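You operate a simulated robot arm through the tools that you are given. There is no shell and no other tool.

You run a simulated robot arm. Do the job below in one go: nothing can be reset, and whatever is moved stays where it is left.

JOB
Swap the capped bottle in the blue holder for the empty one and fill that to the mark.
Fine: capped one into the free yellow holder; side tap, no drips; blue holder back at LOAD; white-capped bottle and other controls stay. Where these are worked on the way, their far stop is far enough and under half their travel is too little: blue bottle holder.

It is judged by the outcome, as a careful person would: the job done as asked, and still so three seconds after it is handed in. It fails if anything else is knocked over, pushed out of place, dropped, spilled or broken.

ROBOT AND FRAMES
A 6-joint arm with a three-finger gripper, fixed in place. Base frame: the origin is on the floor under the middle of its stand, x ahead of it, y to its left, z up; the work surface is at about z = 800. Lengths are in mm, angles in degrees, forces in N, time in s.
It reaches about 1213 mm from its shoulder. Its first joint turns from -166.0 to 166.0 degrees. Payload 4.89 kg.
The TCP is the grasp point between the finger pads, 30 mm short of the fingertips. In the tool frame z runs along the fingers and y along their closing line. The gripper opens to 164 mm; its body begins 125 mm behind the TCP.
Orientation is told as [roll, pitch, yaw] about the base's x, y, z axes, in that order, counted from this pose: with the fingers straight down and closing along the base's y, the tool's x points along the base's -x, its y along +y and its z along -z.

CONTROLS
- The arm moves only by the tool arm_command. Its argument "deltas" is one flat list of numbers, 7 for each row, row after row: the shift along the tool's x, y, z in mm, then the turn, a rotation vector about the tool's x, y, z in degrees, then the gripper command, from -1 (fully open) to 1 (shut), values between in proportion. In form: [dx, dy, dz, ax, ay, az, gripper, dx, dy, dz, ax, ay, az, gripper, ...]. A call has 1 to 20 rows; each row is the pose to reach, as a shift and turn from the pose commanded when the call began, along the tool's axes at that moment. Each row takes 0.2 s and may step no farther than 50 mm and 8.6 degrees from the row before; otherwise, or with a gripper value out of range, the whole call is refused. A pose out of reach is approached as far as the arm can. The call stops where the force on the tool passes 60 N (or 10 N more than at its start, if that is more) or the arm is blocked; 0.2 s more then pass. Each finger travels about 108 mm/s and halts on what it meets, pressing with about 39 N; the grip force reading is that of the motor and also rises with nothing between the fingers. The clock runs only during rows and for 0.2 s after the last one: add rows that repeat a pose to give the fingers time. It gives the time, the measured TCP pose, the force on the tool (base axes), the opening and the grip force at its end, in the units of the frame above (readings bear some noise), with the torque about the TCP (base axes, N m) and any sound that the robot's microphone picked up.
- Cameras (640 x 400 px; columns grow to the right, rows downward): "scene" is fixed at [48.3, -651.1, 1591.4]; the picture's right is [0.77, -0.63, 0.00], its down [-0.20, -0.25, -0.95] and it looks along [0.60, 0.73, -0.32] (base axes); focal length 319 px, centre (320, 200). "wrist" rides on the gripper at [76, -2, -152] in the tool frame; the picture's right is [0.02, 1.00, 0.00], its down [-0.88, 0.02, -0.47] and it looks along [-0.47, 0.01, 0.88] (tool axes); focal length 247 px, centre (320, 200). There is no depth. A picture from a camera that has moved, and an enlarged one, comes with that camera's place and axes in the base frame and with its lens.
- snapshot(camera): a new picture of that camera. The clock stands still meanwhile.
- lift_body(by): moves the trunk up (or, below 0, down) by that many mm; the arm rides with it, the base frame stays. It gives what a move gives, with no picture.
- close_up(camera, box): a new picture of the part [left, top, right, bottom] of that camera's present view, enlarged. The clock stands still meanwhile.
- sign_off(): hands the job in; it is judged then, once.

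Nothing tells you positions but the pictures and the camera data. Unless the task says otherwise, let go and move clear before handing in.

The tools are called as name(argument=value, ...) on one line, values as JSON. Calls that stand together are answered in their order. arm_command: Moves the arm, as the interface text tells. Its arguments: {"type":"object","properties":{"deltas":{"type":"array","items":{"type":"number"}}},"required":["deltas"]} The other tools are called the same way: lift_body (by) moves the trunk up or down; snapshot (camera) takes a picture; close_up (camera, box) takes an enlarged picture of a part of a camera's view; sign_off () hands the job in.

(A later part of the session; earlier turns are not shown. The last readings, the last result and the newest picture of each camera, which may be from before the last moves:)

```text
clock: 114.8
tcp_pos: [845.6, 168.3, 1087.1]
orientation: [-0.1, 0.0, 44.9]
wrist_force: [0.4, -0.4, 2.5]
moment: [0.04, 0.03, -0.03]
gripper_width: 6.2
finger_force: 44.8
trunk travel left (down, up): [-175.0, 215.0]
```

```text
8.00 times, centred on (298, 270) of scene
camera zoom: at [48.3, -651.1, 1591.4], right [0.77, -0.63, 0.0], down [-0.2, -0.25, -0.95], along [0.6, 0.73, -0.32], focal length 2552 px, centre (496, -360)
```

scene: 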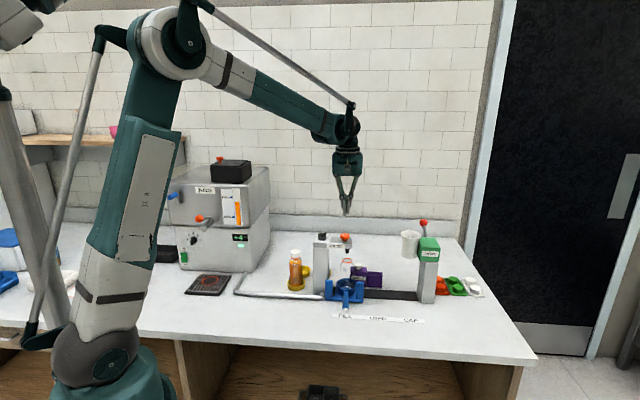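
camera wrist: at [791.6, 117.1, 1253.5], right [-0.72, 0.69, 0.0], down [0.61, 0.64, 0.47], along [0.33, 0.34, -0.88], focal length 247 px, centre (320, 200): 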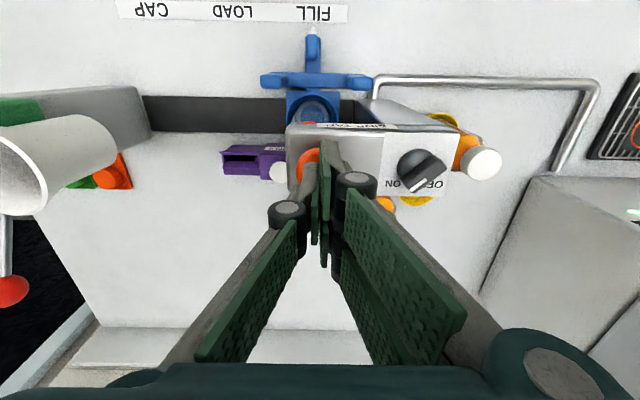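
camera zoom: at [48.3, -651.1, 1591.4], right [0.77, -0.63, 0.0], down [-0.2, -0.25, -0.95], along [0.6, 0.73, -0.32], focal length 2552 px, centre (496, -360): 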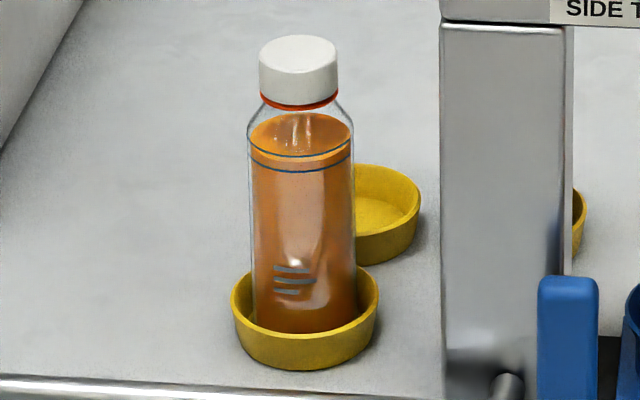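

The reference bottle's surface sits between its two rings; mine is about 7 mm short of that. I'll give it another 2 s and look closely.

arm_command(deltas=[0, 0, 0, 0, 0, 0, 1, 0, 0, 0, 0, 0, 0, 1, 0, 0, 0, 0, 0, 0, 1, 0, 0, 0, 0, 0, 0, 1, 0, 0, 0, 0, 0, 0, 1, 0, 0, 0, 0, 0, 0, 1, 0, 0, 0, 0, 0, 0, 1, 0, 0, 0, 0, 0, 0, 1])

close_up(camera="scene", box=[340, 250, 368, 280])

close_up(camera="scene", box=[283, 245, 311, 275])

```text
clock: 116.6
tcp_pos: [844.9, 168.0, 1086.1]
orientation: [-0.2, 0.0, 44.9]
wrist_force: [0.1, 0.0, 2.6]
moment: [0.01, -0.02, 0.0]
gripper_width: 5.8
finger_force: 45.1
trunk travel left (down, up): [-175.0, 215.0]
```

```text
13.33 times, centred on (354, 265) of scene
camera zoom: at [48.3, -651.1, 1591.4], right [0.77, -0.63, 0.0], down [-0.2, -0.25, -0.95], along [0.6, 0.73, -0.32], focal length 4253 px, centre (-133, -667)
```

zoom: 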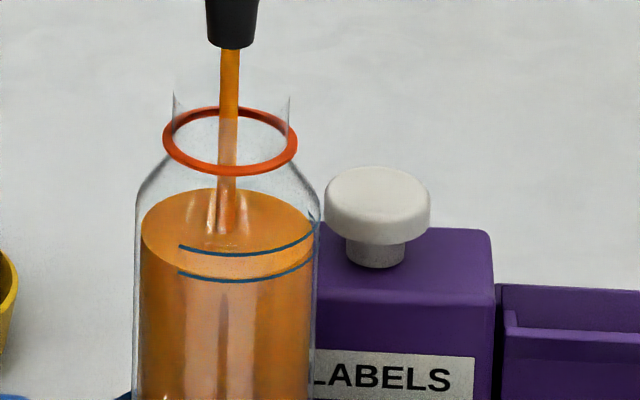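

```text
13.33 times, centred on (297, 260) of scene
camera zoom: at [48.3, -651.1, 1591.4], right [0.77, -0.63, 0.0], down [-0.2, -0.25, -0.95], along [0.6, 0.73, -0.32], focal length 4253 px, centre (627, -600)
```

zoom: 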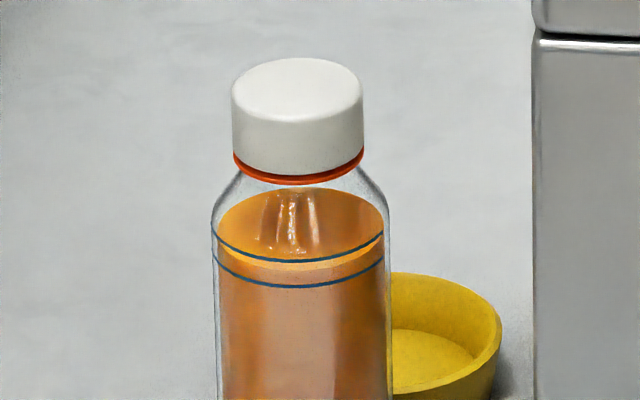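

The surface is now at the lower ring. I'll hold 0.6 s more to bring it mid-band, then release by lifting straight up.

arm_command(deltas=[0, 0, 0, 0, 0, 0, 1, 0, 0, 0, 0, 0, 0, 1, 0, 0, 0, 0, 0, 0, 1, 0, 0, -8, 0, 0, 0, 1, 0, 0, -16, 0, 0, 0, 1])

close_up(camera="scene", box=[340, 250, 368, 280])

close_up(camera="scene", box=[330, 205, 380, 295])

```text
clock: 117.8
tcp_pos: [845.7, 169.1, 1103.0]
orientation: [-0.2, 0.0, 45.0]
wrist_force: [1.3, -0.3, 0.3]
moment: [-0.05, 0.02, -0.02]
gripper_width: 0.0
finger_force: 44.6
trunk travel left (down, up): [-175.0, 215.0]
```

```text
13.33 times, centred on (354, 265) of scene
camera zoom: at [48.3, -651.1, 1591.4], right [0.77, -0.63, 0.0], down [-0.2, -0.25, -0.95], along [0.6, 0.73, -0.32], focal length 4253 px, centre (-133, -667)
```

zoom: 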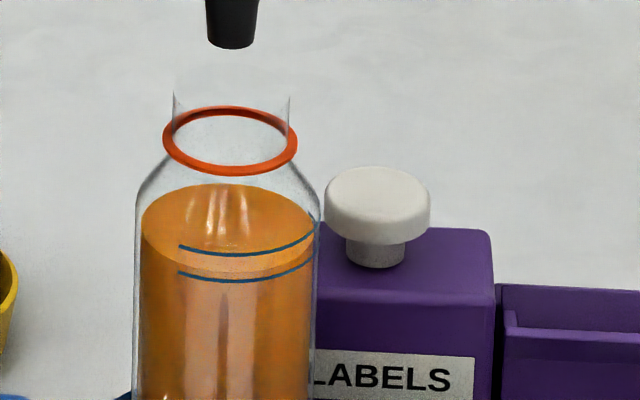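

```text
4.44 times, centred on (355, 250) of scene
camera zoom: at [48.3, -651.1, 1591.4], right [0.77, -0.63, 0.0], down [-0.2, -0.25, -0.95], along [0.6, 0.73, -0.32], focal length 1418 px, centre (164, -22)
```

zoom: 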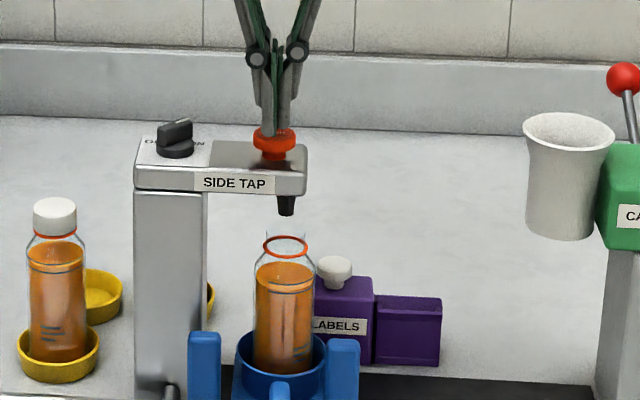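

Flow stopped at once, and the surface sits between the two rings. I'll rise and move back to the front of the holder, leaving the bottle under the spout for a while to catch any drips.

arm_command(deltas=[0, 0, -28, 0, 0, 0, 1, 0, 0, -57, 0, 0, 0, 1, 0, 0, -85, 0, 0, 0, 1, 46, -2, -85, 0, -4, 0, 1, 92, -4, -85, 0, -8, 0, 1, 138, -6, -85, 0, -12, 0, 0.8, 184, -8, -85, 0, -16, 0, 0.6, 230, -10.4, -85, 0, -20, 0, 0.39, 230, -10.4, -85, 0, -20, 0, 0.39])

snapshot(camera="wrist")

close_up(camera="scene", box=[330, 235, 380, 295])

```text
clock: 119.8
tcp_pos: [688.7, -2.7, 1189.5]
orientation: [-0.3, -20.0, 45.0]
wrist_force: [-0.4, 0.4, 0.7]
moment: [-0.02, -0.07, -0.09]
gripper_width: 50.1
finger_force: 0.0
trunk travel left (down, up): [-175.0, 215.0]
```

```text
taken
camera wrist: at [602.3, -90.0, 1304.7], right [-0.72, 0.69, -0.01], down [0.46, 0.49, 0.75], along [0.52, 0.53, -0.67], focal length 247 px, centre (320, 200)
```

wrist: 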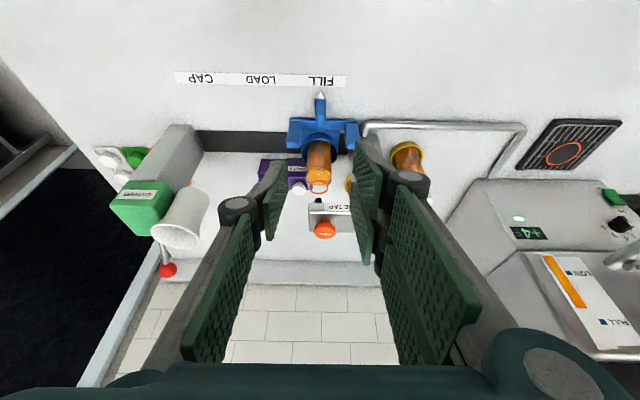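

```text
6.67 times, centred on (355, 265) of scene
camera zoom: at [48.3, -651.1, 1591.4], right [0.77, -0.63, 0.0], down [-0.2, -0.25, -0.95], along [0.6, 0.73, -0.32], focal length 2127 px, centre (87, -233)
```

zoom: 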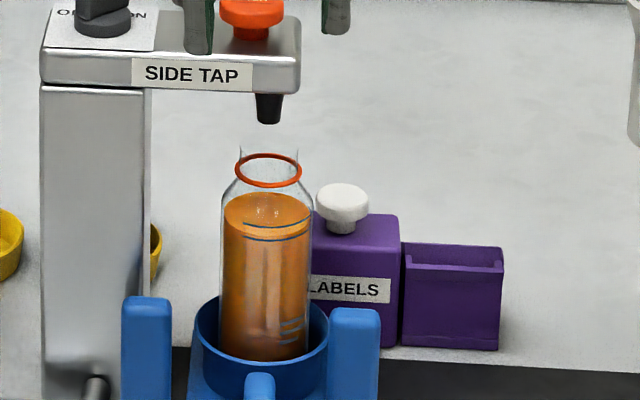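

No stream and no visible drop. I'll wait a few seconds in place and look again at the spout.

arm_command(deltas=[0, 0, 0, 0, 0, 0, 0.39, 0, 0, 0, 0, 0, 0, 0.39, 0, 0, 0, 0, 0, 0, 0.39, 0, 0, 0, 0, 0, 0, 0.39, 0, 0, 0, 0, 0, 0, 0.39])

close_up(camera="scene", box=[342, 245, 366, 275])

arm_command(deltas=[0, 0, 0, 0, 0, 0, 0.39, 0, 0, 0, 0, 0, 0, 0.39, 0, 0, 0, 0, 0, 0, 0.39, 0, 0, 0, 0, 0, 0, 0.39, 0, 0, 0, 0, 0, 0, 0.39, 0, 0, 0, 0, 0, 0, 0.39, 0, 0, 0, 0, 0, 0, 0.39])

close_up(camera="scene", box=[342, 245, 366, 275])

```text
clock: 121.0
tcp_pos: [690.4, -1.1, 1188.9]
orientation: [-0.3, -20.0, 44.9]
wrist_force: [0.2, -0.5, -0.8]
moment: [0.0, -0.01, 0.0]
gripper_width: 49.7
finger_force: 0.1
trunk travel left (down, up): [-175.0, 215.0]
```

```text
13.33 times, centred on (354, 260) of scene
camera zoom: at [48.3, -651.1, 1591.4], right [0.77, -0.63, 0.0], down [-0.2, -0.25, -0.95], along [0.6, 0.73, -0.32], focal length 4253 px, centre (-133, -600)
```

zoom: 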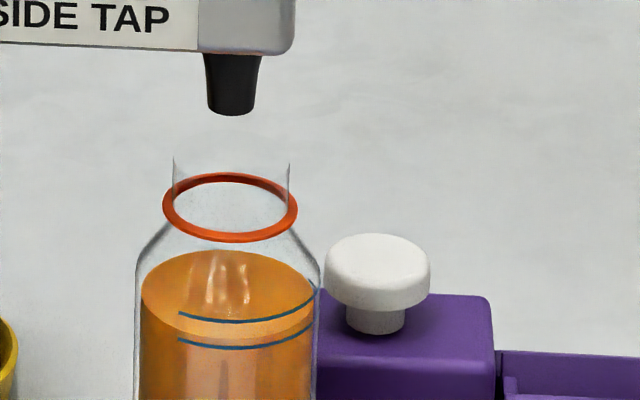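

```text
clock: 122.6
tcp_pos: [691.2, -0.8, 1188.7]
orientation: [-0.3, -20.0, 44.9]
wrist_force: [-0.2, 0.2, 0.5]
moment: [0.01, 0.01, 0.02]
gripper_width: 49.8
finger_force: 0.1
trunk travel left (down, up): [-175.0, 215.0]
```

```text
13.33 times, centred on (354, 260) of scene
camera zoom: at [48.3, -651.1, 1591.4], right [0.77, -0.63, 0.0], down [-0.2, -0.25, -0.95], along [0.6, 0.73, -0.32], focal length 4253 px, centre (-133, -600)
```

zoom: 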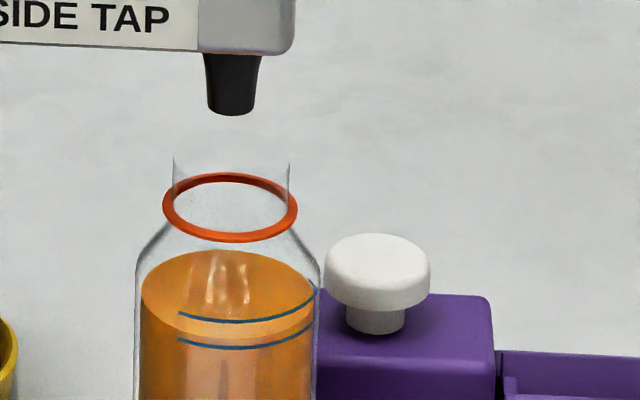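

No drops over several seconds. I'll enlarge further to judge the level against the rings and compare with the reference bottle.

close_up(camera="scene", box=[347, 259, 361, 273])

close_up(camera="scene", box=[289, 255, 303, 269])

```text
16.00 times, centred on (354, 266) of scene
camera zoom: at [48.3, -651.1, 1591.4], right [0.77, -0.63, 0.0], down [-0.2, -0.25, -0.95], along [0.6, 0.73, -0.32], focal length 5104 px, centre (-224, -856)
```

zoom: 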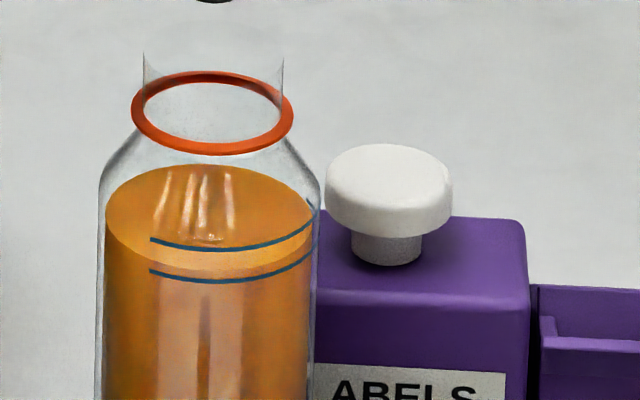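

```text
16.00 times, centred on (296, 262) of scene
camera zoom: at [48.3, -651.1, 1591.4], right [0.77, -0.63, 0.0], down [-0.2, -0.25, -0.95], along [0.6, 0.73, -0.32], focal length 5104 px, centre (704, -792)
```

zoom: 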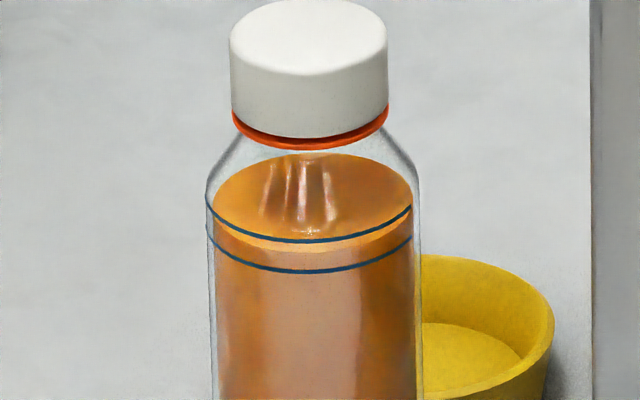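

Mine sits about a third of the way up between the rings; the reference is a little higher, about 2 mm. I'll top up with one short press for margin, so I'm returning above the button.

arm_command(deltas=[-43.1, 2.2, 15.7, 0, 4, 0, 0.7, -86.2, 4.4, 31.4, 0, 8, 0, 1, -129.4, 6.5, 47.1, 0, 12, 0, 1, -172.5, 8.7, 62.8, 0, 16, 0, 1, -215.6, 10.9, 78.5, 0, 20, 0, 1, -215.6, 10.9, 78.5, 0, 20, 0, 1, -215.6, 10.9, 78.5, 0, 20, 0, 1])

close_up(camera="wrist", box=[270, 60, 440, 200])

```text
clock: 124.2
tcp_pos: [842.3, 167.8, 1186.1]
orientation: [-0.2, 0.1, 44.9]
wrist_force: [0.6, 0.0, -0.5]
moment: [-0.14, 0.12, 0.0]
gripper_width: 0.2
finger_force: 38.7
trunk travel left (down, up): [-175.0, 215.0]
```

```text
2.86 times, centred on (355, 130) of wrist
camera zoom: at [790.0, 113.3, 1337.7], right [-0.72, 0.69, 0.0], down [0.61, 0.64, 0.47], along [0.33, 0.34, -0.88], focal length 706 px, centre (220, 400)
```

zoom: 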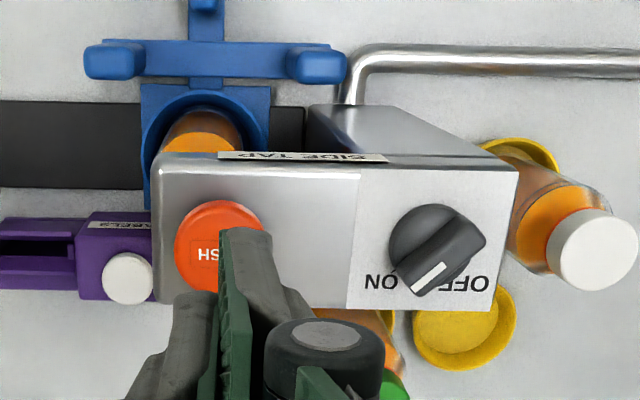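

Button is centred to within 3 mm. I'll correct and come down to just above contact.

arm_command(deltas=[-2.6, -1.2, 40, 0, 0, 0, 1, -2.6, -1.2, 75, 0, 0, 0, 1, -2.6, -1.2, 90, 0, 0, 0, 1, -2.6, -1.2, 94, 0, 0, 0, 1])

close_up(camera="scene", box=[330, 205, 380, 275])

```text
clock: 125.2
tcp_pos: [845.7, 168.9, 1093.4]
orientation: [-0.2, 0.0, 44.9]
wrist_force: [-0.4, -0.7, -1.3]
moment: [0.02, 0.03, 0.02]
gripper_width: 0.1
finger_force: 39.0
trunk travel left (down, up): [-175.0, 215.0]
```

```text
5.71 times, centred on (355, 240) of scene
camera zoom: at [48.3, -651.1, 1591.4], right [0.77, -0.63, 0.0], down [-0.2, -0.25, -0.95], along [0.6, 0.73, -0.32], focal length 1823 px, centre (120, -29)
```

zoom: 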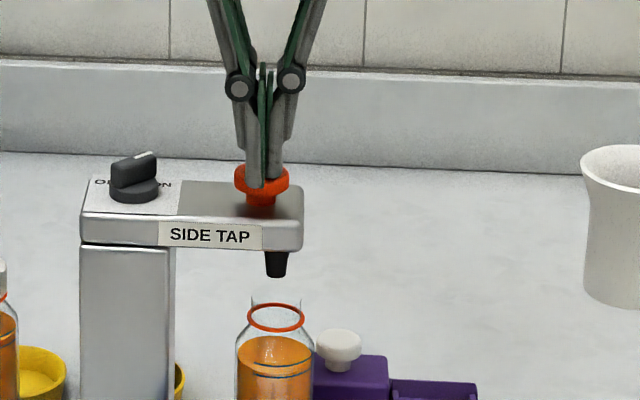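

arm_command(deltas=[0, 0, 4, 0, 0, 0, 1, 0, 0, 8, 0, 0, 0, 1, 0, 0, 8, 0, 0, 0, 1, 0, 0, 8, 0, 0, 0, 1, 0, 0, 8, 0, 0, 0, 1, 0, 0, -6, 0, 0, 0, 1, 0, 0, -16, 0, 0, 0, 1])

close_up(camera="scene", box=[347, 259, 361, 273])

close_up(camera="scene", box=[330, 205, 380, 275])

```text
clock: 126.8
tcp_pos: [846.6, 167.0, 1108.6]
orientation: [-0.2, 0.0, 44.9]
wrist_force: [0.3, 0.0, 0.4]
moment: [-0.01, 0.05, -0.01]
gripper_width: 0.0
finger_force: 38.5
trunk travel left (down, up): [-175.0, 215.0]
heard: click
```

```text
16.00 times, centred on (354, 266) of scene
camera zoom: at [48.3, -651.1, 1591.4], right [0.77, -0.63, 0.0], down [-0.2, -0.25, -0.95], along [0.6, 0.73, -0.32], focal length 5104 px, centre (-224, -856)
```

zoom: 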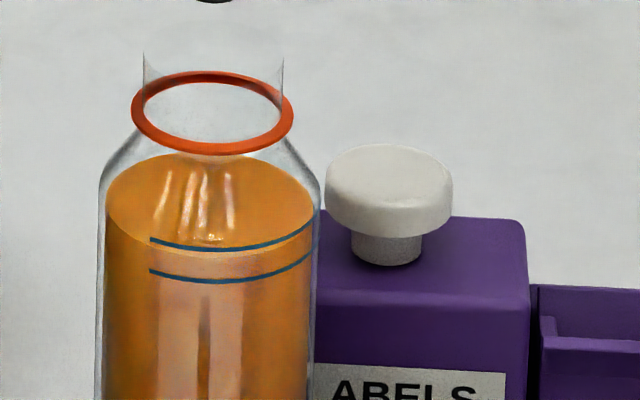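

```text
5.71 times, centred on (355, 240) of scene
camera zoom: at [48.3, -651.1, 1591.4], right [0.77, -0.63, 0.0], down [-0.2, -0.25, -0.95], along [0.6, 0.73, -0.32], focal length 1823 px, centre (120, -29)
```

zoom: 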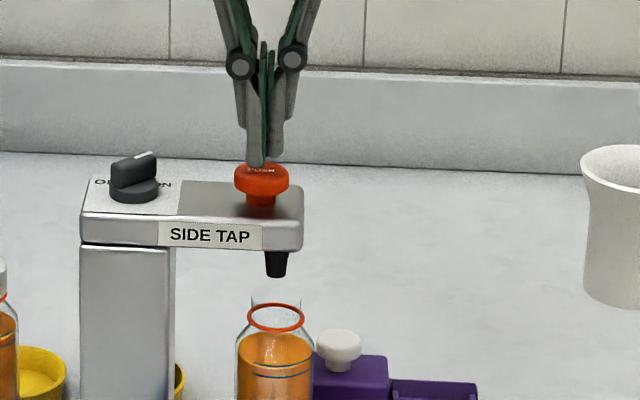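

The level is now within the band, matching the reference. A click was heard but no stream is running. I'll rise, return to the front, and keep watching the spout.

arm_command(deltas=[0, 0, -28, 0, 0, 0, 1, 0, 0, -57, 0, 0, 0, 1, 0, 0, -80, 0, 0, 0, 1, 46, -2, -80, 0, -4, 0, 1, 92, -4, -80, 0, -8, 0, 1, 138, -6, -80, 0, -12, 0, 0.8, 184, -8, -80, 0, -16, 0, 0.6, 230, -10, -80, 0, -20, 0, 0.39, 230, -10, -80, 0, -20, 0, 0.39])

close_up(camera="scene", box=[335, 235, 371, 275])

arm_command(deltas=[0, 0, 0, 0, 0, 0, 0.39, 0, 0, 0, 0, 0, 0, 0.39, 0, 0, 0, 0, 0, 0, 0.39, 0, 0, 0, 0, 0, 0, 0.39, 0, 0, 0, 0, 0, 0, 0.39, 0, 0, 0, 0, 0, 0, 0.39, 0, 0, 0, 0, 0, 0, 0.39, 0, 0, 0, 0, 0, 0, 0.39, 0, 0, 0, 0, 0, 0, 0.39, 0, 0, 0, 0, 0, 0, 0.39])

close_up(camera="scene", box=[335, 235, 371, 275])

snapshot(camera="wrist")

```text
clock: 128.8
tcp_pos: [690.0, 1.9, 1185.7]
orientation: [-0.3, -20.1, 45.0]
wrist_force: [-1.2, -0.3, -0.2]
moment: [-0.01, -0.11, -0.03]
gripper_width: 50.3
finger_force: 0.1
trunk travel left (down, up): [-175.0, 215.0]
```

```text
10.00 times, centred on (353, 255) of scene
camera zoom: at [48.3, -651.1, 1591.4], right [0.77, -0.63, 0.0], down [-0.2, -0.25, -0.95], along [0.6, 0.73, -0.32], focal length 3190 px, centre (-10, -350)
```

zoom: 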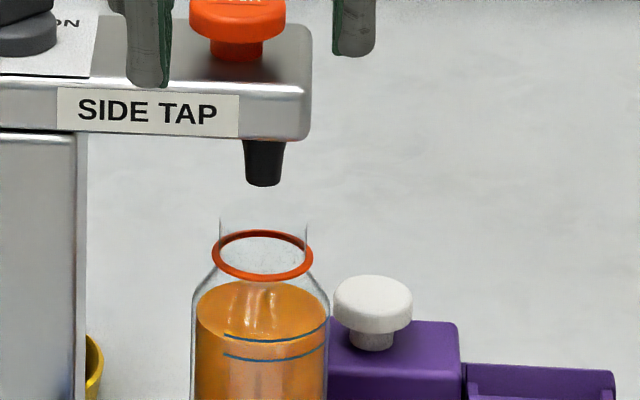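

```text
clock: 131.0
tcp_pos: [689.6, 1.8, 1185.9]
orientation: [-0.2, -20.0, 45.0]
wrist_force: [0.0, -0.6, -0.1]
moment: [0.02, -0.03, 0.01]
gripper_width: 50.0
finger_force: 0.1
trunk travel left (down, up): [-175.0, 215.0]
```

```text
10.00 times, centred on (353, 255) of scene
camera zoom: at [48.3, -651.1, 1591.4], right [0.77, -0.63, 0.0], down [-0.2, -0.25, -0.95], along [0.6, 0.73, -0.32], focal length 3190 px, centre (-10, -350)
```

zoom: 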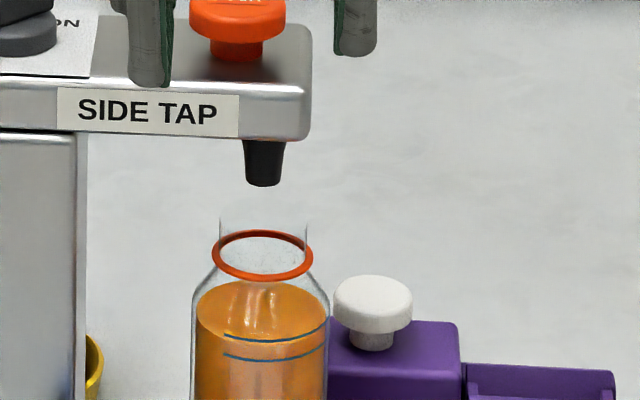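

```text
taken
camera wrist: at [602.7, -86.2, 1301.9], right [-0.72, 0.69, -0.01], down [0.46, 0.49, 0.75], along [0.52, 0.53, -0.67], focal length 247 px, centre (320, 200)
```

wrist: 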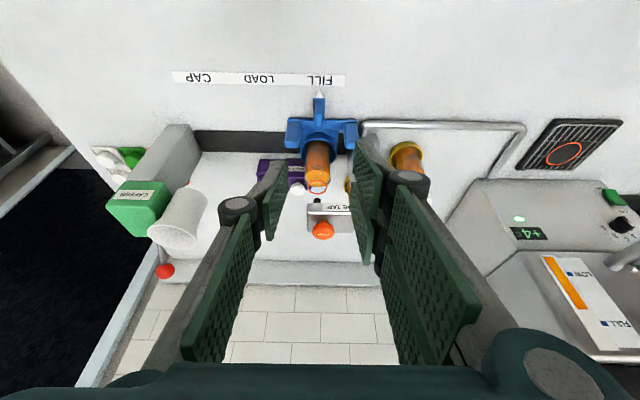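

No drops from the spout. I'll descend to the holder's front tab again.

arm_command(deltas=[13, -0.6, 40, 0, 0, 0, 0.39, 26, -1.2, 80, 0, 0, 0, 0.39, 39, -1.8, 120, 0, 0, 0, 0.39, 52.2, -2.5, 160.8, 0, 0, 0, 0.39, 22.2, -2.5, 195.8, 0, 0, 0, 0.39, 0.2, -2.5, 230.8, 0, 0, 0, 0.39, -1.8, -2.5, 255.8, 0, 0, 0, 0.39, -1.8, -2.5, 255.8, 0, 0, 0, 0.39])

snapshot(camera="wrist")

close_up(camera="scene", box=[300, 220, 400, 330])

```text
clock: 132.8
tcp_pos: [755.8, 62.0, 949.5]
orientation: [-0.2, -19.9, 45.0]
wrist_force: [0.7, -0.2, -0.1]
moment: [0.02, 0.06, -0.01]
gripper_width: 50.4
finger_force: 0.0
trunk travel left (down, up): [-175.0, 215.0]
```

```text
taken
camera wrist: at [668.9, -25.7, 1064.9], right [-0.72, 0.69, -0.01], down [0.46, 0.49, 0.75], along [0.52, 0.53, -0.67], focal length 247 px, centre (320, 200)
```

wrist: 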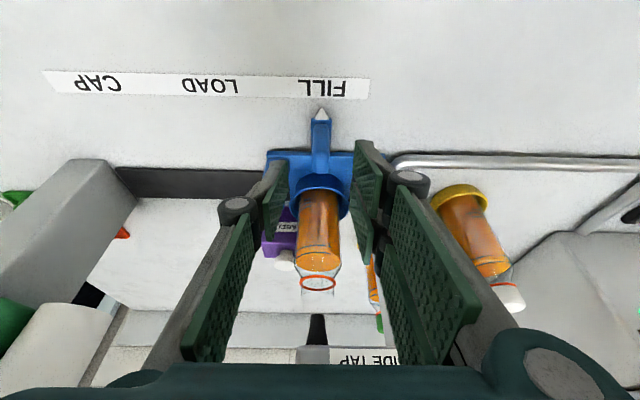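

```text
3.64 times, centred on (350, 275) of scene
camera zoom: at [48.3, -651.1, 1591.4], right [0.77, -0.63, 0.0], down [-0.2, -0.25, -0.95], along [0.6, 0.73, -0.32], focal length 1160 px, centre (211, -73)
```

zoom: 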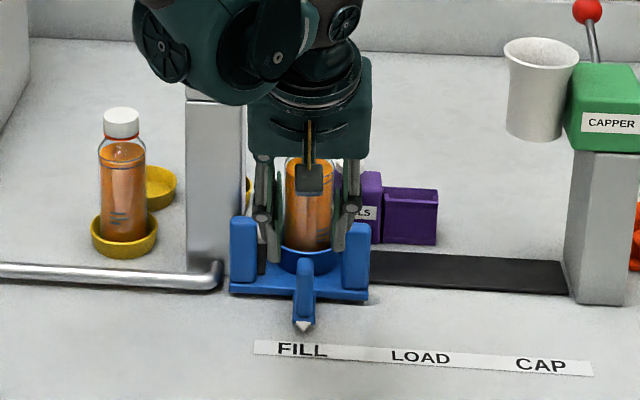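

Aligned with the tab. I'll advance onto it.

arm_command(deltas=[-1.8, 0.5, 30, 0, 0, 0, 0.39, -3.6, 1, 60, 0, 0, 0, 0.39, -5, 1, 85, 0, 0, 0, 0.39, -5.7, 1, 95.6, 0, 0, 0, 0.39, -5.7, 1, 95.6, 0, 0, 0, 0.39])

snapshot(camera="wrist")

```text
clock: 134.0
tcp_pos: [784.3, 88.0, 862.8]
orientation: [-0.2, -20.0, 44.9]
wrist_force: [-0.2, 0.7, 0.4]
moment: [0.01, 0.01, 0.03]
gripper_width: 50.2
finger_force: 0.1
trunk travel left (down, up): [-175.0, 215.0]
```

```text
taken
camera wrist: at [696.2, 0.2, 976.8], right [-0.72, 0.69, -0.01], down [0.46, 0.49, 0.75], along [0.52, 0.53, -0.67], focal length 247 px, centre (320, 200)
```

wrist: 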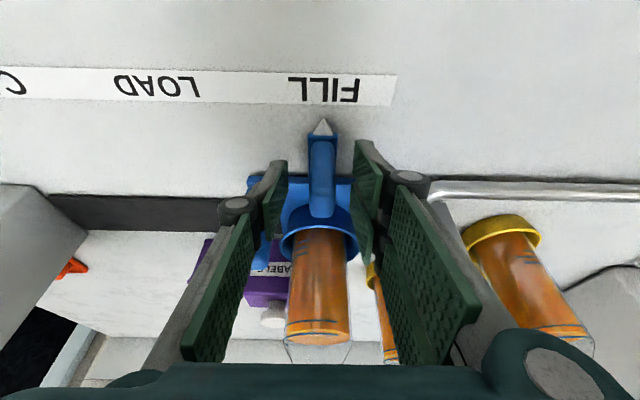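

Tab centred between the pads. I'll close gently.

arm_command(deltas=[0, 0, 0, 0, 0, 0, 0.5, 0, 0, 0, 0, 0, 0, 0.6, 0, 0, 0, 0, 0, 0, 0.7, 0, 0, 0, 0, 0, 0, 0.8, 0, 0, 0, 0, 0, 0, 1, 0, 0, 0, 0, 0, 0, 1])

close_up(camera="scene", box=[300, 220, 400, 330])

```text
clock: 135.4
tcp_pos: [783.4, 87.8, 861.3]
orientation: [-0.2, -20.0, 45.0]
wrist_force: [-0.2, 1.1, -3.4]
moment: [0.1, -0.02, -0.07]
gripper_width: 17.5
finger_force: 44.7
trunk travel left (down, up): [-175.0, 215.0]
```

```text
3.64 times, centred on (350, 275) of scene
camera zoom: at [48.3, -651.1, 1591.4], right [0.77, -0.63, 0.0], down [-0.2, -0.25, -0.95], along [0.6, 0.73, -0.32], focal length 1160 px, centre (211, -73)
```

zoom: 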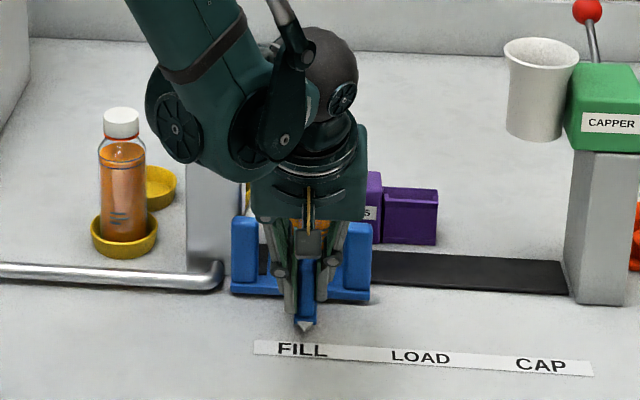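

Gripped. I'll slide the open, full bottle back toward LOAD slowly with gentle starts and stops.

arm_command(deltas=[0, -0.5, 0, 0, 0, 0, 1, 0, -1.5, 0, 0, 0, 0, 1, 0, -3, 0, 0, 0, 0, 1, 0, -5.5, 0, 0, 0, 0, 1, 0, -9, 0, 0, 0, 0, 1, 0, -13, 0, 0, 0, 0, 1, 0, -17.5, 0, 0, 0, 0, 1, 0, -22, 0, 0, 0, 0, 1, 0, -26.5, 0, 0, 0, 0, 1, 0, -31, 0, 0, 0, 0, 1, 0, -35, 0, 0, 0, 0, 1, 0, -38.5, 0, 0, 0, 0, 1, 0, -41, 0, 0, 0, 0, 1, 0, -43, 0, 0, 0, 0, 1, 0, -44, 0, 0, 0, 0, 1, 0, -44.5, 0, 0, 0, 0, 1])

snapshot(camera="wrist")

close_up(camera="scene", box=[300, 220, 400, 330])

```text
clock: 138.8
tcp_pos: [814.3, 54.4, 861.1]
orientation: [-0.2, -19.9, 44.9]
wrist_force: [-0.1, 0.7, -24.6]
moment: [0.39, -0.37, -0.05]
gripper_width: 17.6
finger_force: 44.9
trunk travel left (down, up): [-175.0, 215.0]
```

```text
taken
camera wrist: at [727.4, -32.9, 976.6], right [-0.72, 0.69, -0.01], down [0.46, 0.49, 0.74], along [0.52, 0.53, -0.67], focal length 247 px, centre (320, 200)
```

wrist: 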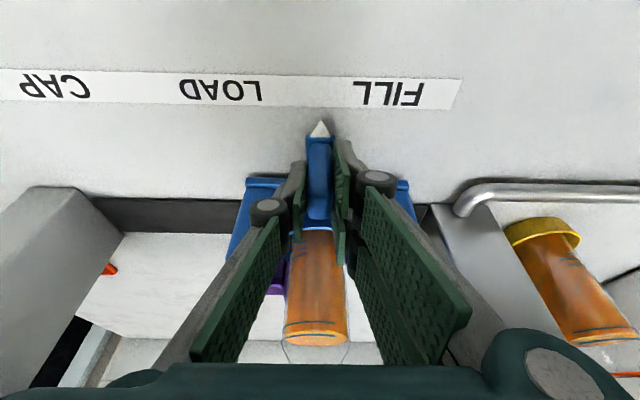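

```text
3.64 times, centred on (350, 275) of scene
camera zoom: at [48.3, -651.1, 1591.4], right [0.77, -0.63, 0.0], down [-0.2, -0.25, -0.95], along [0.6, 0.73, -0.32], focal length 1160 px, centre (211, -73)
```

zoom: 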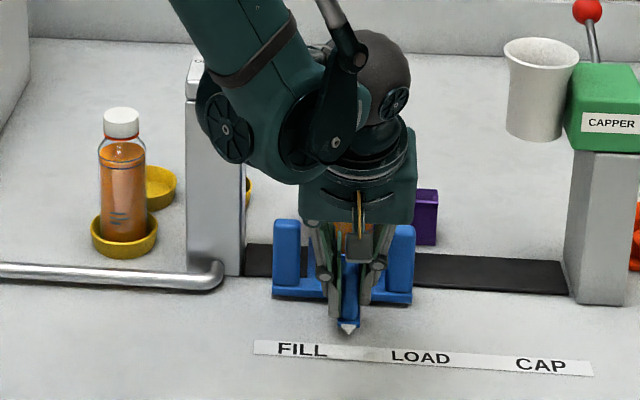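

About 75 mm to go. I'll correct the small upward pull and continue.

arm_command(deltas=[0.2, -0.5, 0.6, 0, 0, 0, 1, 0.2, -1.5, 0.6, 0, 0, 0, 1, 0.2, -3, 0.6, 0, 0, 0, 1, 0.2, -5.5, 0.6, 0, 0, 0, 1, 0.2, -9, 0.6, 0, 0, 0, 1, 0.2, -13, 0.6, 0, 0, 0, 1, 0.2, -17.5, 0.6, 0, 0, 0, 1, 0.2, -22, 0.6, 0, 0, 0, 1, 0.2, -26.5, 0.6, 0, 0, 0, 1, 0.2, -31, 0.6, 0, 0, 0, 1, 0.2, -35, 0.6, 0, 0, 0, 1, 0.2, -38.5, 0.6, 0, 0, 0, 1, 0.2, -41, 0.6, 0, 0, 0, 1, 0.2, -43, 0.6, 0, 0, 0, 1, 0.2, -44, 0.6, 0, 0, 0, 1, 0.2, -44.5, 0.6, 0, 0, 0, 1])

snapshot(camera="wrist")

```text
clock: 142.2
tcp_pos: [846.1, 23.6, 861.1]
orientation: [-0.2, -20.0, 45.0]
wrist_force: [-8.3, -6.9, 5.2]
moment: [-0.78, 0.91, -0.02]
gripper_width: 17.8
finger_force: 45.3
trunk travel left (down, up): [-175.0, 215.0]
```

```text
taken
camera wrist: at [758.7, -64.1, 977.1], right [-0.72, 0.69, -0.01], down [0.46, 0.49, 0.75], along [0.52, 0.53, -0.67], focal length 247 px, centre (320, 200)
```

wrist: 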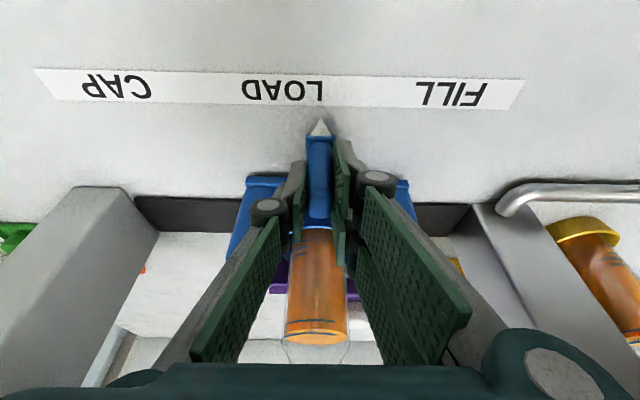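

31 mm remaining to line up with LOAD.

arm_command(deltas=[0.2, -0.5, 0, 0, 0, 0, 1, 0.2, -1.5, 0, 0, 0, 0, 1, 0.2, -3.5, 0, 0, 0, 0, 1, 0.2, -6.5, 0, 0, 0, 0, 1, 0.2, -10, 0, 0, 0, 0, 1, 0.2, -14, 0, 0, 0, 0, 1, 0.2, -18, 0, 0, 0, 0, 1, 0.2, -22, 0, 0, 0, 0, 1, 0.2, -25.5, 0, 0, 0, 0, 1, 0.2, -28, 0, 0, 0, 0, 1, 0.2, -29.7, 0, 0, 0, 0, 1, 0.2, -30.7, 0, 0, 0, 0, 1, 0.2, -31, 0, 0, 0, 0, 1])

snapshot(camera="wrist")

close_up(camera="wrist", box=[260, 60, 390, 160])

close_up(camera="scene", box=[345, 260, 415, 330])

```text
clock: 145.0
tcp_pos: [867.7, 1.3, 860.5]
orientation: [-0.1, -20.0, 45.0]
wrist_force: [19.9, 22.5, 12.6]
moment: [0.82, -0.71, -0.1]
gripper_width: 17.7
finger_force: 45.2
trunk travel left (down, up): [-175.0, 215.0]
```

```text
taken
camera wrist: at [780.0, -85.8, 976.4], right [-0.72, 0.69, -0.01], down [0.46, 0.49, 0.75], along [0.52, 0.53, -0.67], focal length 247 px, centre (320, 200)
```

wrist: 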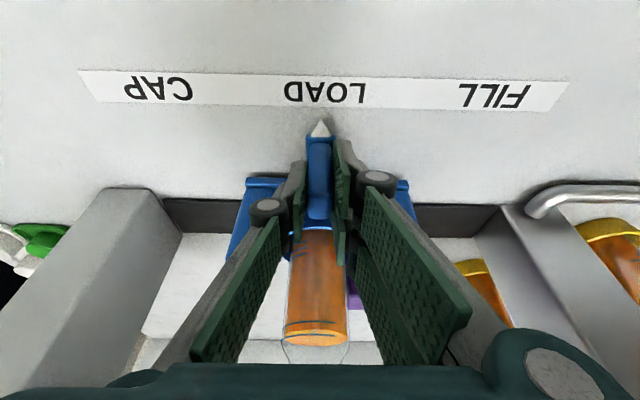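

```text
4.00 times, centred on (325, 110) of wrist
camera zoom: at [780.0, -85.8, 976.4], right [-0.72, 0.69, -0.01], down [0.46, 0.49, 0.75], along [0.52, 0.53, -0.67], focal length 988 px, centre (300, 560)
```

zoom: 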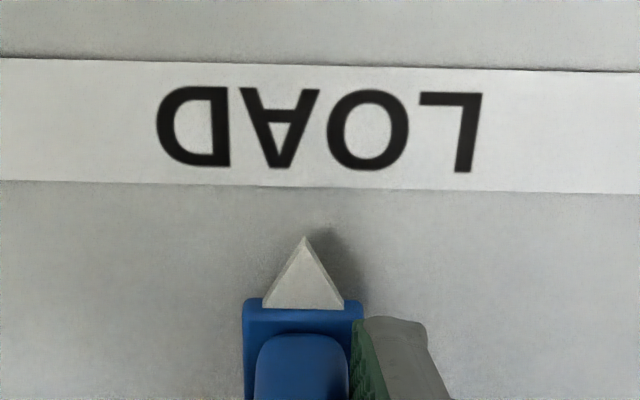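

```text
5.71 times, centred on (380, 295) of scene
camera zoom: at [48.3, -651.1, 1591.4], right [0.77, -0.63, 0.0], down [-0.2, -0.25, -0.95], along [0.6, 0.73, -0.32], focal length 1823 px, centre (-23, -343)
```

zoom: 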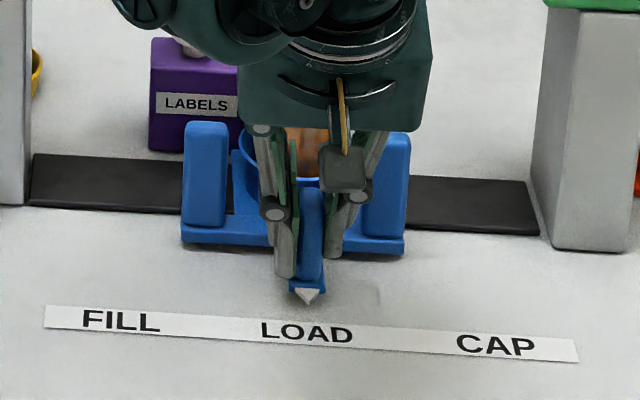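

Slightly past: compared with the original picture it's about 1.5 mm too far toward CAP. I'll nudge back and relax the side load.

arm_command(deltas=[-0.4, 0.5, 0, 0, 0, 0, 1, -0.7, 1.2, 0, 0, 0, 0, 1, -0.7, 1.6, 0, 0, 0, 0, 1, -0.7, 1.6, 0, 0, 0, 0, 1])

close_up(camera="scene", box=[345, 260, 415, 330])

```text
clock: 146.0
tcp_pos: [866.5, 3.9, 859.9]
orientation: [-0.2, -19.9, 45.0]
wrist_force: [20.0, 18.7, 11.7]
moment: [0.15, -0.11, -0.1]
gripper_width: 17.9
finger_force: 45.0
trunk travel left (down, up): [-175.0, 215.0]
```

```text
5.71 times, centred on (380, 295) of scene
camera zoom: at [48.3, -651.1, 1591.4], right [0.77, -0.63, 0.0], down [-0.2, -0.25, -0.95], along [0.6, 0.73, -0.32], focal length 1823 px, centre (-23, -343)
```

zoom: 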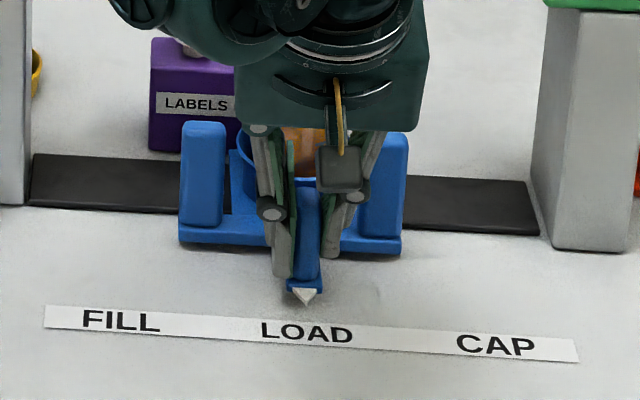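

It matches the original LOAD position. I'll relax the remaining load and open the fingers.

arm_command(deltas=[-0.4, 0, -0.2, 0, 0, 0, 1, -0.8, 0, -0.2, 0, 0, 0, 1, -0.8, 0, -0.2, 0, 0, 0, 0.75, -0.8, 0, -0.2, 0, 0, 0, 0.6, -0.8, 0, -0.2, 0, 0, 0, 0.5, -0.8, 0, -0.2, 0, 0, 0, 0.39, -0.8, 0, -0.2, 0, 0, 0, 0.39])

snapshot(camera="wrist")

```text
clock: 147.6
tcp_pos: [867.3, 3.6, 861.4]
orientation: [-0.2, -20.0, 44.9]
wrist_force: [-0.3, 0.4, -0.3]
moment: [-0.02, 0.01, 0.0]
gripper_width: 49.8
finger_force: 0.0
trunk travel left (down, up): [-175.0, 215.0]
```

```text
taken
camera wrist: at [779.4, -84.6, 976.9], right [-0.72, 0.69, -0.01], down [0.46, 0.49, 0.75], along [0.52, 0.53, -0.67], focal length 247 px, centre (320, 200)
```

wrist: 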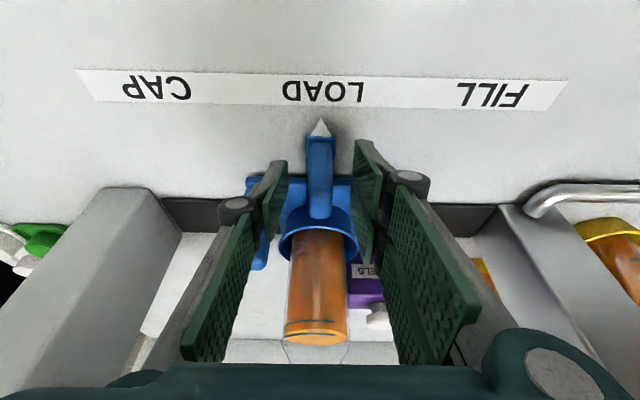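

Released. I'll back straight out along the fingers and rise well clear of everything, then inspect.

arm_command(deltas=[2, 0, -30, 0, 0, 0, 0.39, 4, 0, -60, 0, 0, 0, 0.39, 6, 0, -90, 0, 0, 0, 0.39, 8, 0, -115, 0, 0, 0, 0.39, 30, 0, -150, 0, 0, 0, 0.39, 60, 0, -185, 0, 0, 0, 0.39, 60, 0, -230, 0, 0, 0, 0.39, 60, 0, -275, 0, 0, 0, 0.39, 60, 0, -320, 0, 0, 0, 0.39, 60, 0, -360, 0, 0, 0, 0.39, 60, 0, -360, 0, 0, 0, 0.39])

snapshot(camera="wrist")

snapshot(camera="scene")

close_up(camera="scene", box=[280, 210, 500, 340])

close_up(camera="scene", box=[345, 240, 415, 330])

```text
clock: 150.0
tcp_pos: [738.9, -122.8, 1177.7]
orientation: [-0.4, -20.0, 45.0]
wrist_force: [-1.2, 0.5, 0.6]
moment: [-0.06, -0.07, -0.03]
gripper_width: 49.7
finger_force: 0.2
trunk travel left (down, up): [-175.0, 215.0]
```

```text
taken
camera wrist: at [652.0, -211.0, 1294.4], right [-0.72, 0.69, -0.01], down [0.46, 0.49, 0.75], along [0.52, 0.53, -0.67], focal length 247 px, centre (320, 200)
```

wrist: 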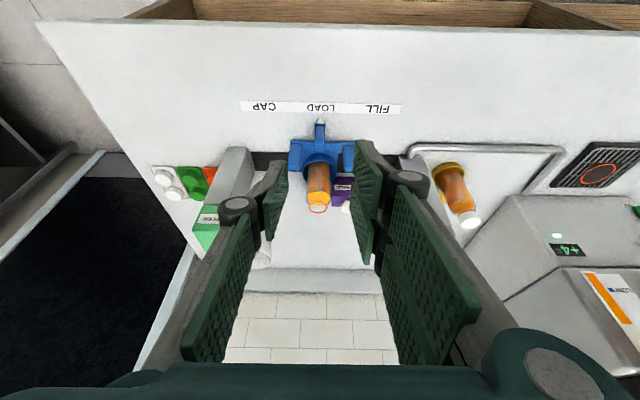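

```text
taken
```

scene: 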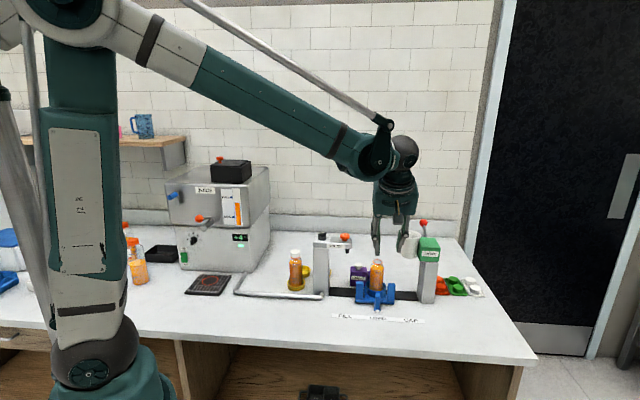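

```text
2.91 times, centred on (390, 275) of scene
camera zoom: at [48.3, -651.1, 1591.4], right [0.77, -0.63, 0.0], down [-0.2, -0.25, -0.95], along [0.6, 0.73, -0.32], focal length 928 px, centre (116, -18)
```

zoom: 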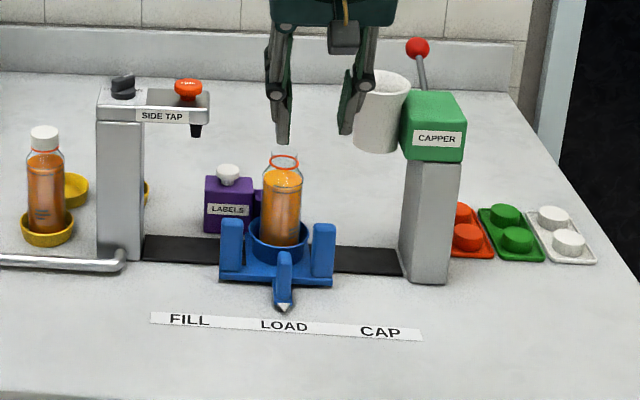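

```text
4.44 times, centred on (380, 285) of scene
camera zoom: at [48.3, -651.1, 1591.4], right [0.77, -0.63, 0.0], down [-0.2, -0.25, -0.95], along [0.6, 0.73, -0.32], focal length 1418 px, centre (53, -178)
```

zoom: 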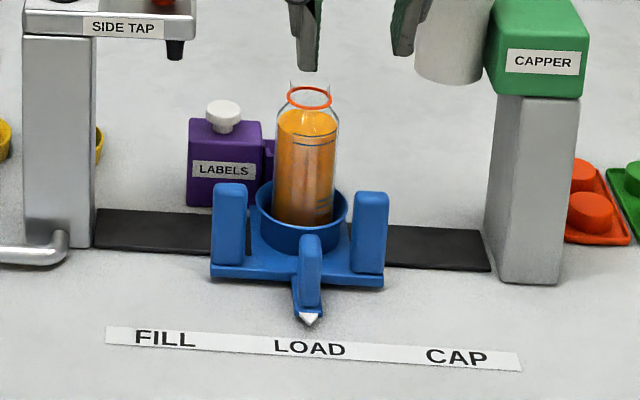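

The holder is back at LOAD, the filled bottle is upright with its level at the mark, and nothing looks disturbed. I'll rise further away and take one last look at the capped bottle in its new dish.

arm_command(deltas=[-13.7, 0, -37.6, 0, 0, 0, 0, -27.4, 20, -75.2, 0, 0, 0, 0, -41, 60, -112.8, 0, 0, 0, 0, -54.7, 100, -150.4, 0, 0, 0, 0, -54.7, 145, -160, 0, 0, 0, 0, -54.7, 190, -165, 0, 0, 0, 0, -54.7, 230, -165, 0, 0, 0, 0, -54.7, 230, -165, 0, 0, 0, 0])

snapshot(camera="wrist")

close_up(camera="scene", box=[270, 220, 430, 330])

close_up(camera="scene", box=[369, 255, 387, 273])

```text
refused: row 3 steps farther than a row can; nothing moved
```

```text
taken
camera wrist: at [652.0, -211.0, 1294.4], right [-0.72, 0.69, -0.01], down [0.46, 0.49, 0.75], along [0.52, 0.53, -0.67], focal length 247 px, centre (320, 200)
```

wrist: 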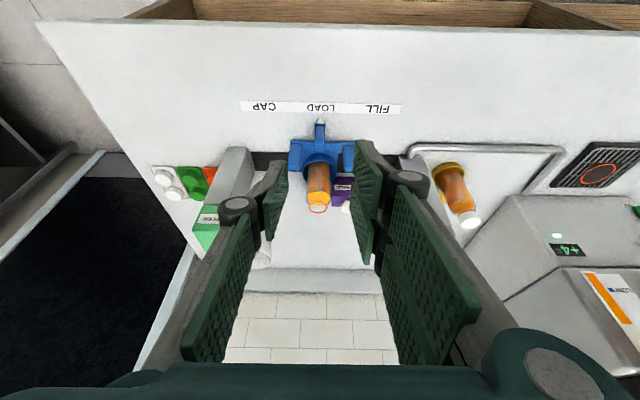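

```text
3.64 times, centred on (350, 275) of scene
camera zoom: at [48.3, -651.1, 1591.4], right [0.77, -0.63, 0.0], down [-0.2, -0.25, -0.95], along [0.6, 0.73, -0.32], focal length 1160 px, centre (211, -73)
```

zoom: 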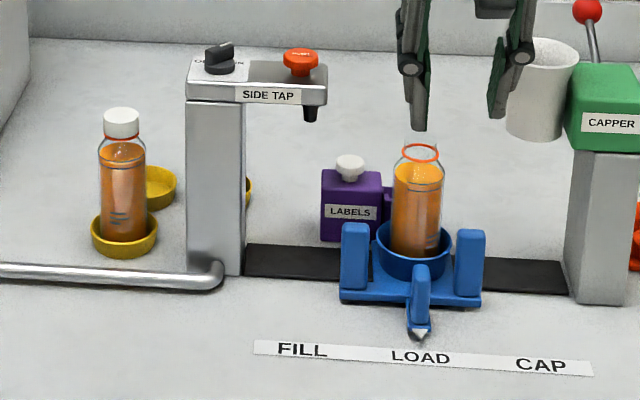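

```text
16.00 times, centred on (378, 264) of scene
camera zoom: at [48.3, -651.1, 1591.4], right [0.77, -0.63, 0.0], down [-0.2, -0.25, -0.95], along [0.6, 0.73, -0.32], focal length 5104 px, centre (-608, -824)
```

zoom: 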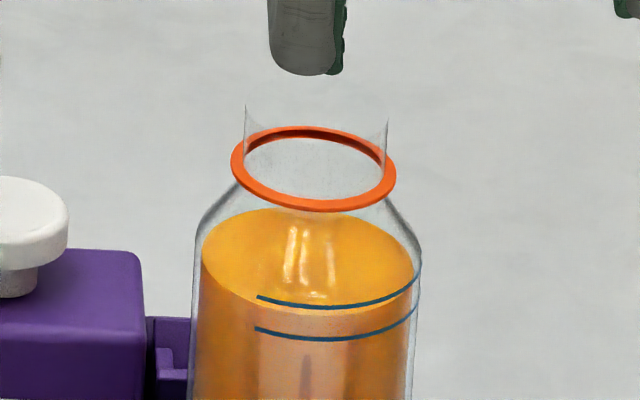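

The level sits between the two rings. The move was refused for too large a step, so I'll redo it with smaller ones to get clear and check the capped bottle.

arm_command(deltas=[-13.7, 0, -37.6, 0, 0, 0, 0, -27.4, 15, -75.2, 0, 0, 0, 0, -41, 35, -110, 0, 0, 0, 0, -54.7, 65, -142, 0, 0, 0, 0, -54.7, 105, -160, 0, 0, 0, 0, -54.7, 145, -165, 0, 0, 0, 0, -54.7, 185, -165, 0, 0, 0, 0, -54.7, 225, -165, 0, 0, 0, 0, -54.7, 265, -165, 0, 0, 0, 0, -54.7, 265, -165, 0, 0, 0, 0])

snapshot(camera="wrist")

snapshot(camera="scene")

```text
clock: 152.2
tcp_pos: [547.9, 64.2, 1351.1]
orientation: [-0.2, -19.9, 45.0]
wrist_force: [-0.6, -0.5, -0.3]
moment: [-0.04, -0.09, -0.06]
gripper_width: 81.7
finger_force: 0.1
trunk travel left (down, up): [-175.0, 215.0]
```

```text
taken
camera wrist: at [460.7, -24.0, 1467.9], right [-0.72, 0.69, -0.01], down [0.46, 0.49, 0.75], along [0.52, 0.53, -0.67], focal length 247 px, centre (320, 200)
```

wrist: 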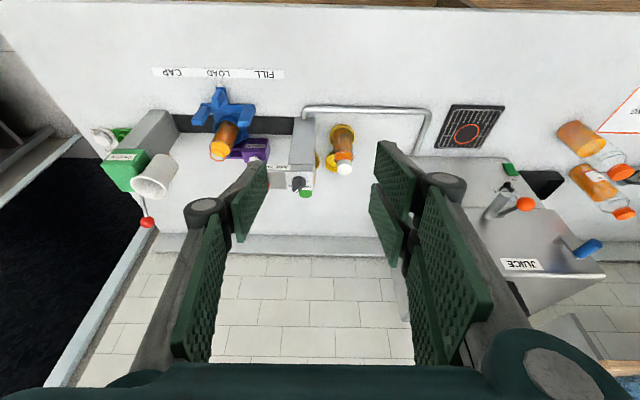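

```text
taken
```

scene: 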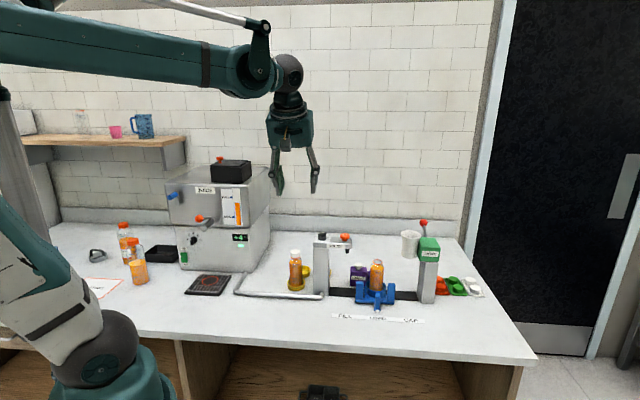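

close_up(camera="wrist", box=[180, 80, 380, 220])

close_up(camera="scene", box=[270, 220, 490, 330])

```text
2.86 times, centred on (280, 150) of wrist
camera zoom: at [460.7, -24.0, 1467.9], right [-0.72, 0.69, -0.01], down [0.46, 0.49, 0.75], along [0.52, 0.53, -0.67], focal length 706 px, centre (434, 343)
```

zoom: 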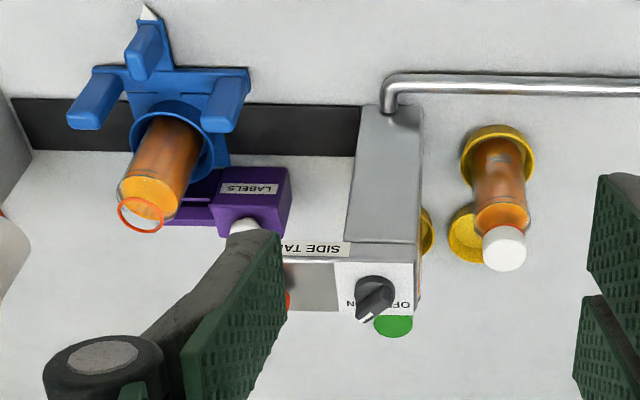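

```text
2.91 times, centred on (380, 275) of scene
camera zoom: at [48.3, -651.1, 1591.4], right [0.77, -0.63, 0.0], down [-0.2, -0.25, -0.95], along [0.6, 0.73, -0.32], focal length 928 px, centre (146, -18)
```

zoom: 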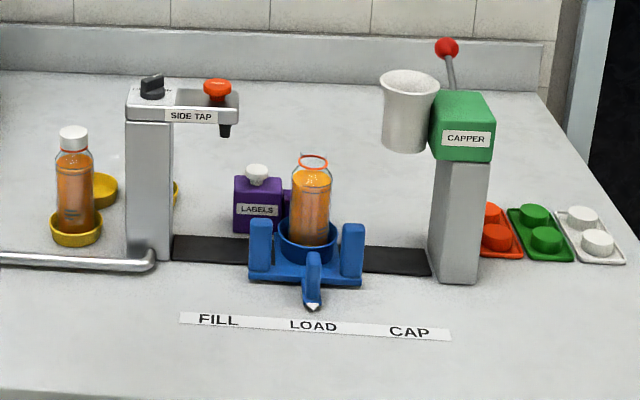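

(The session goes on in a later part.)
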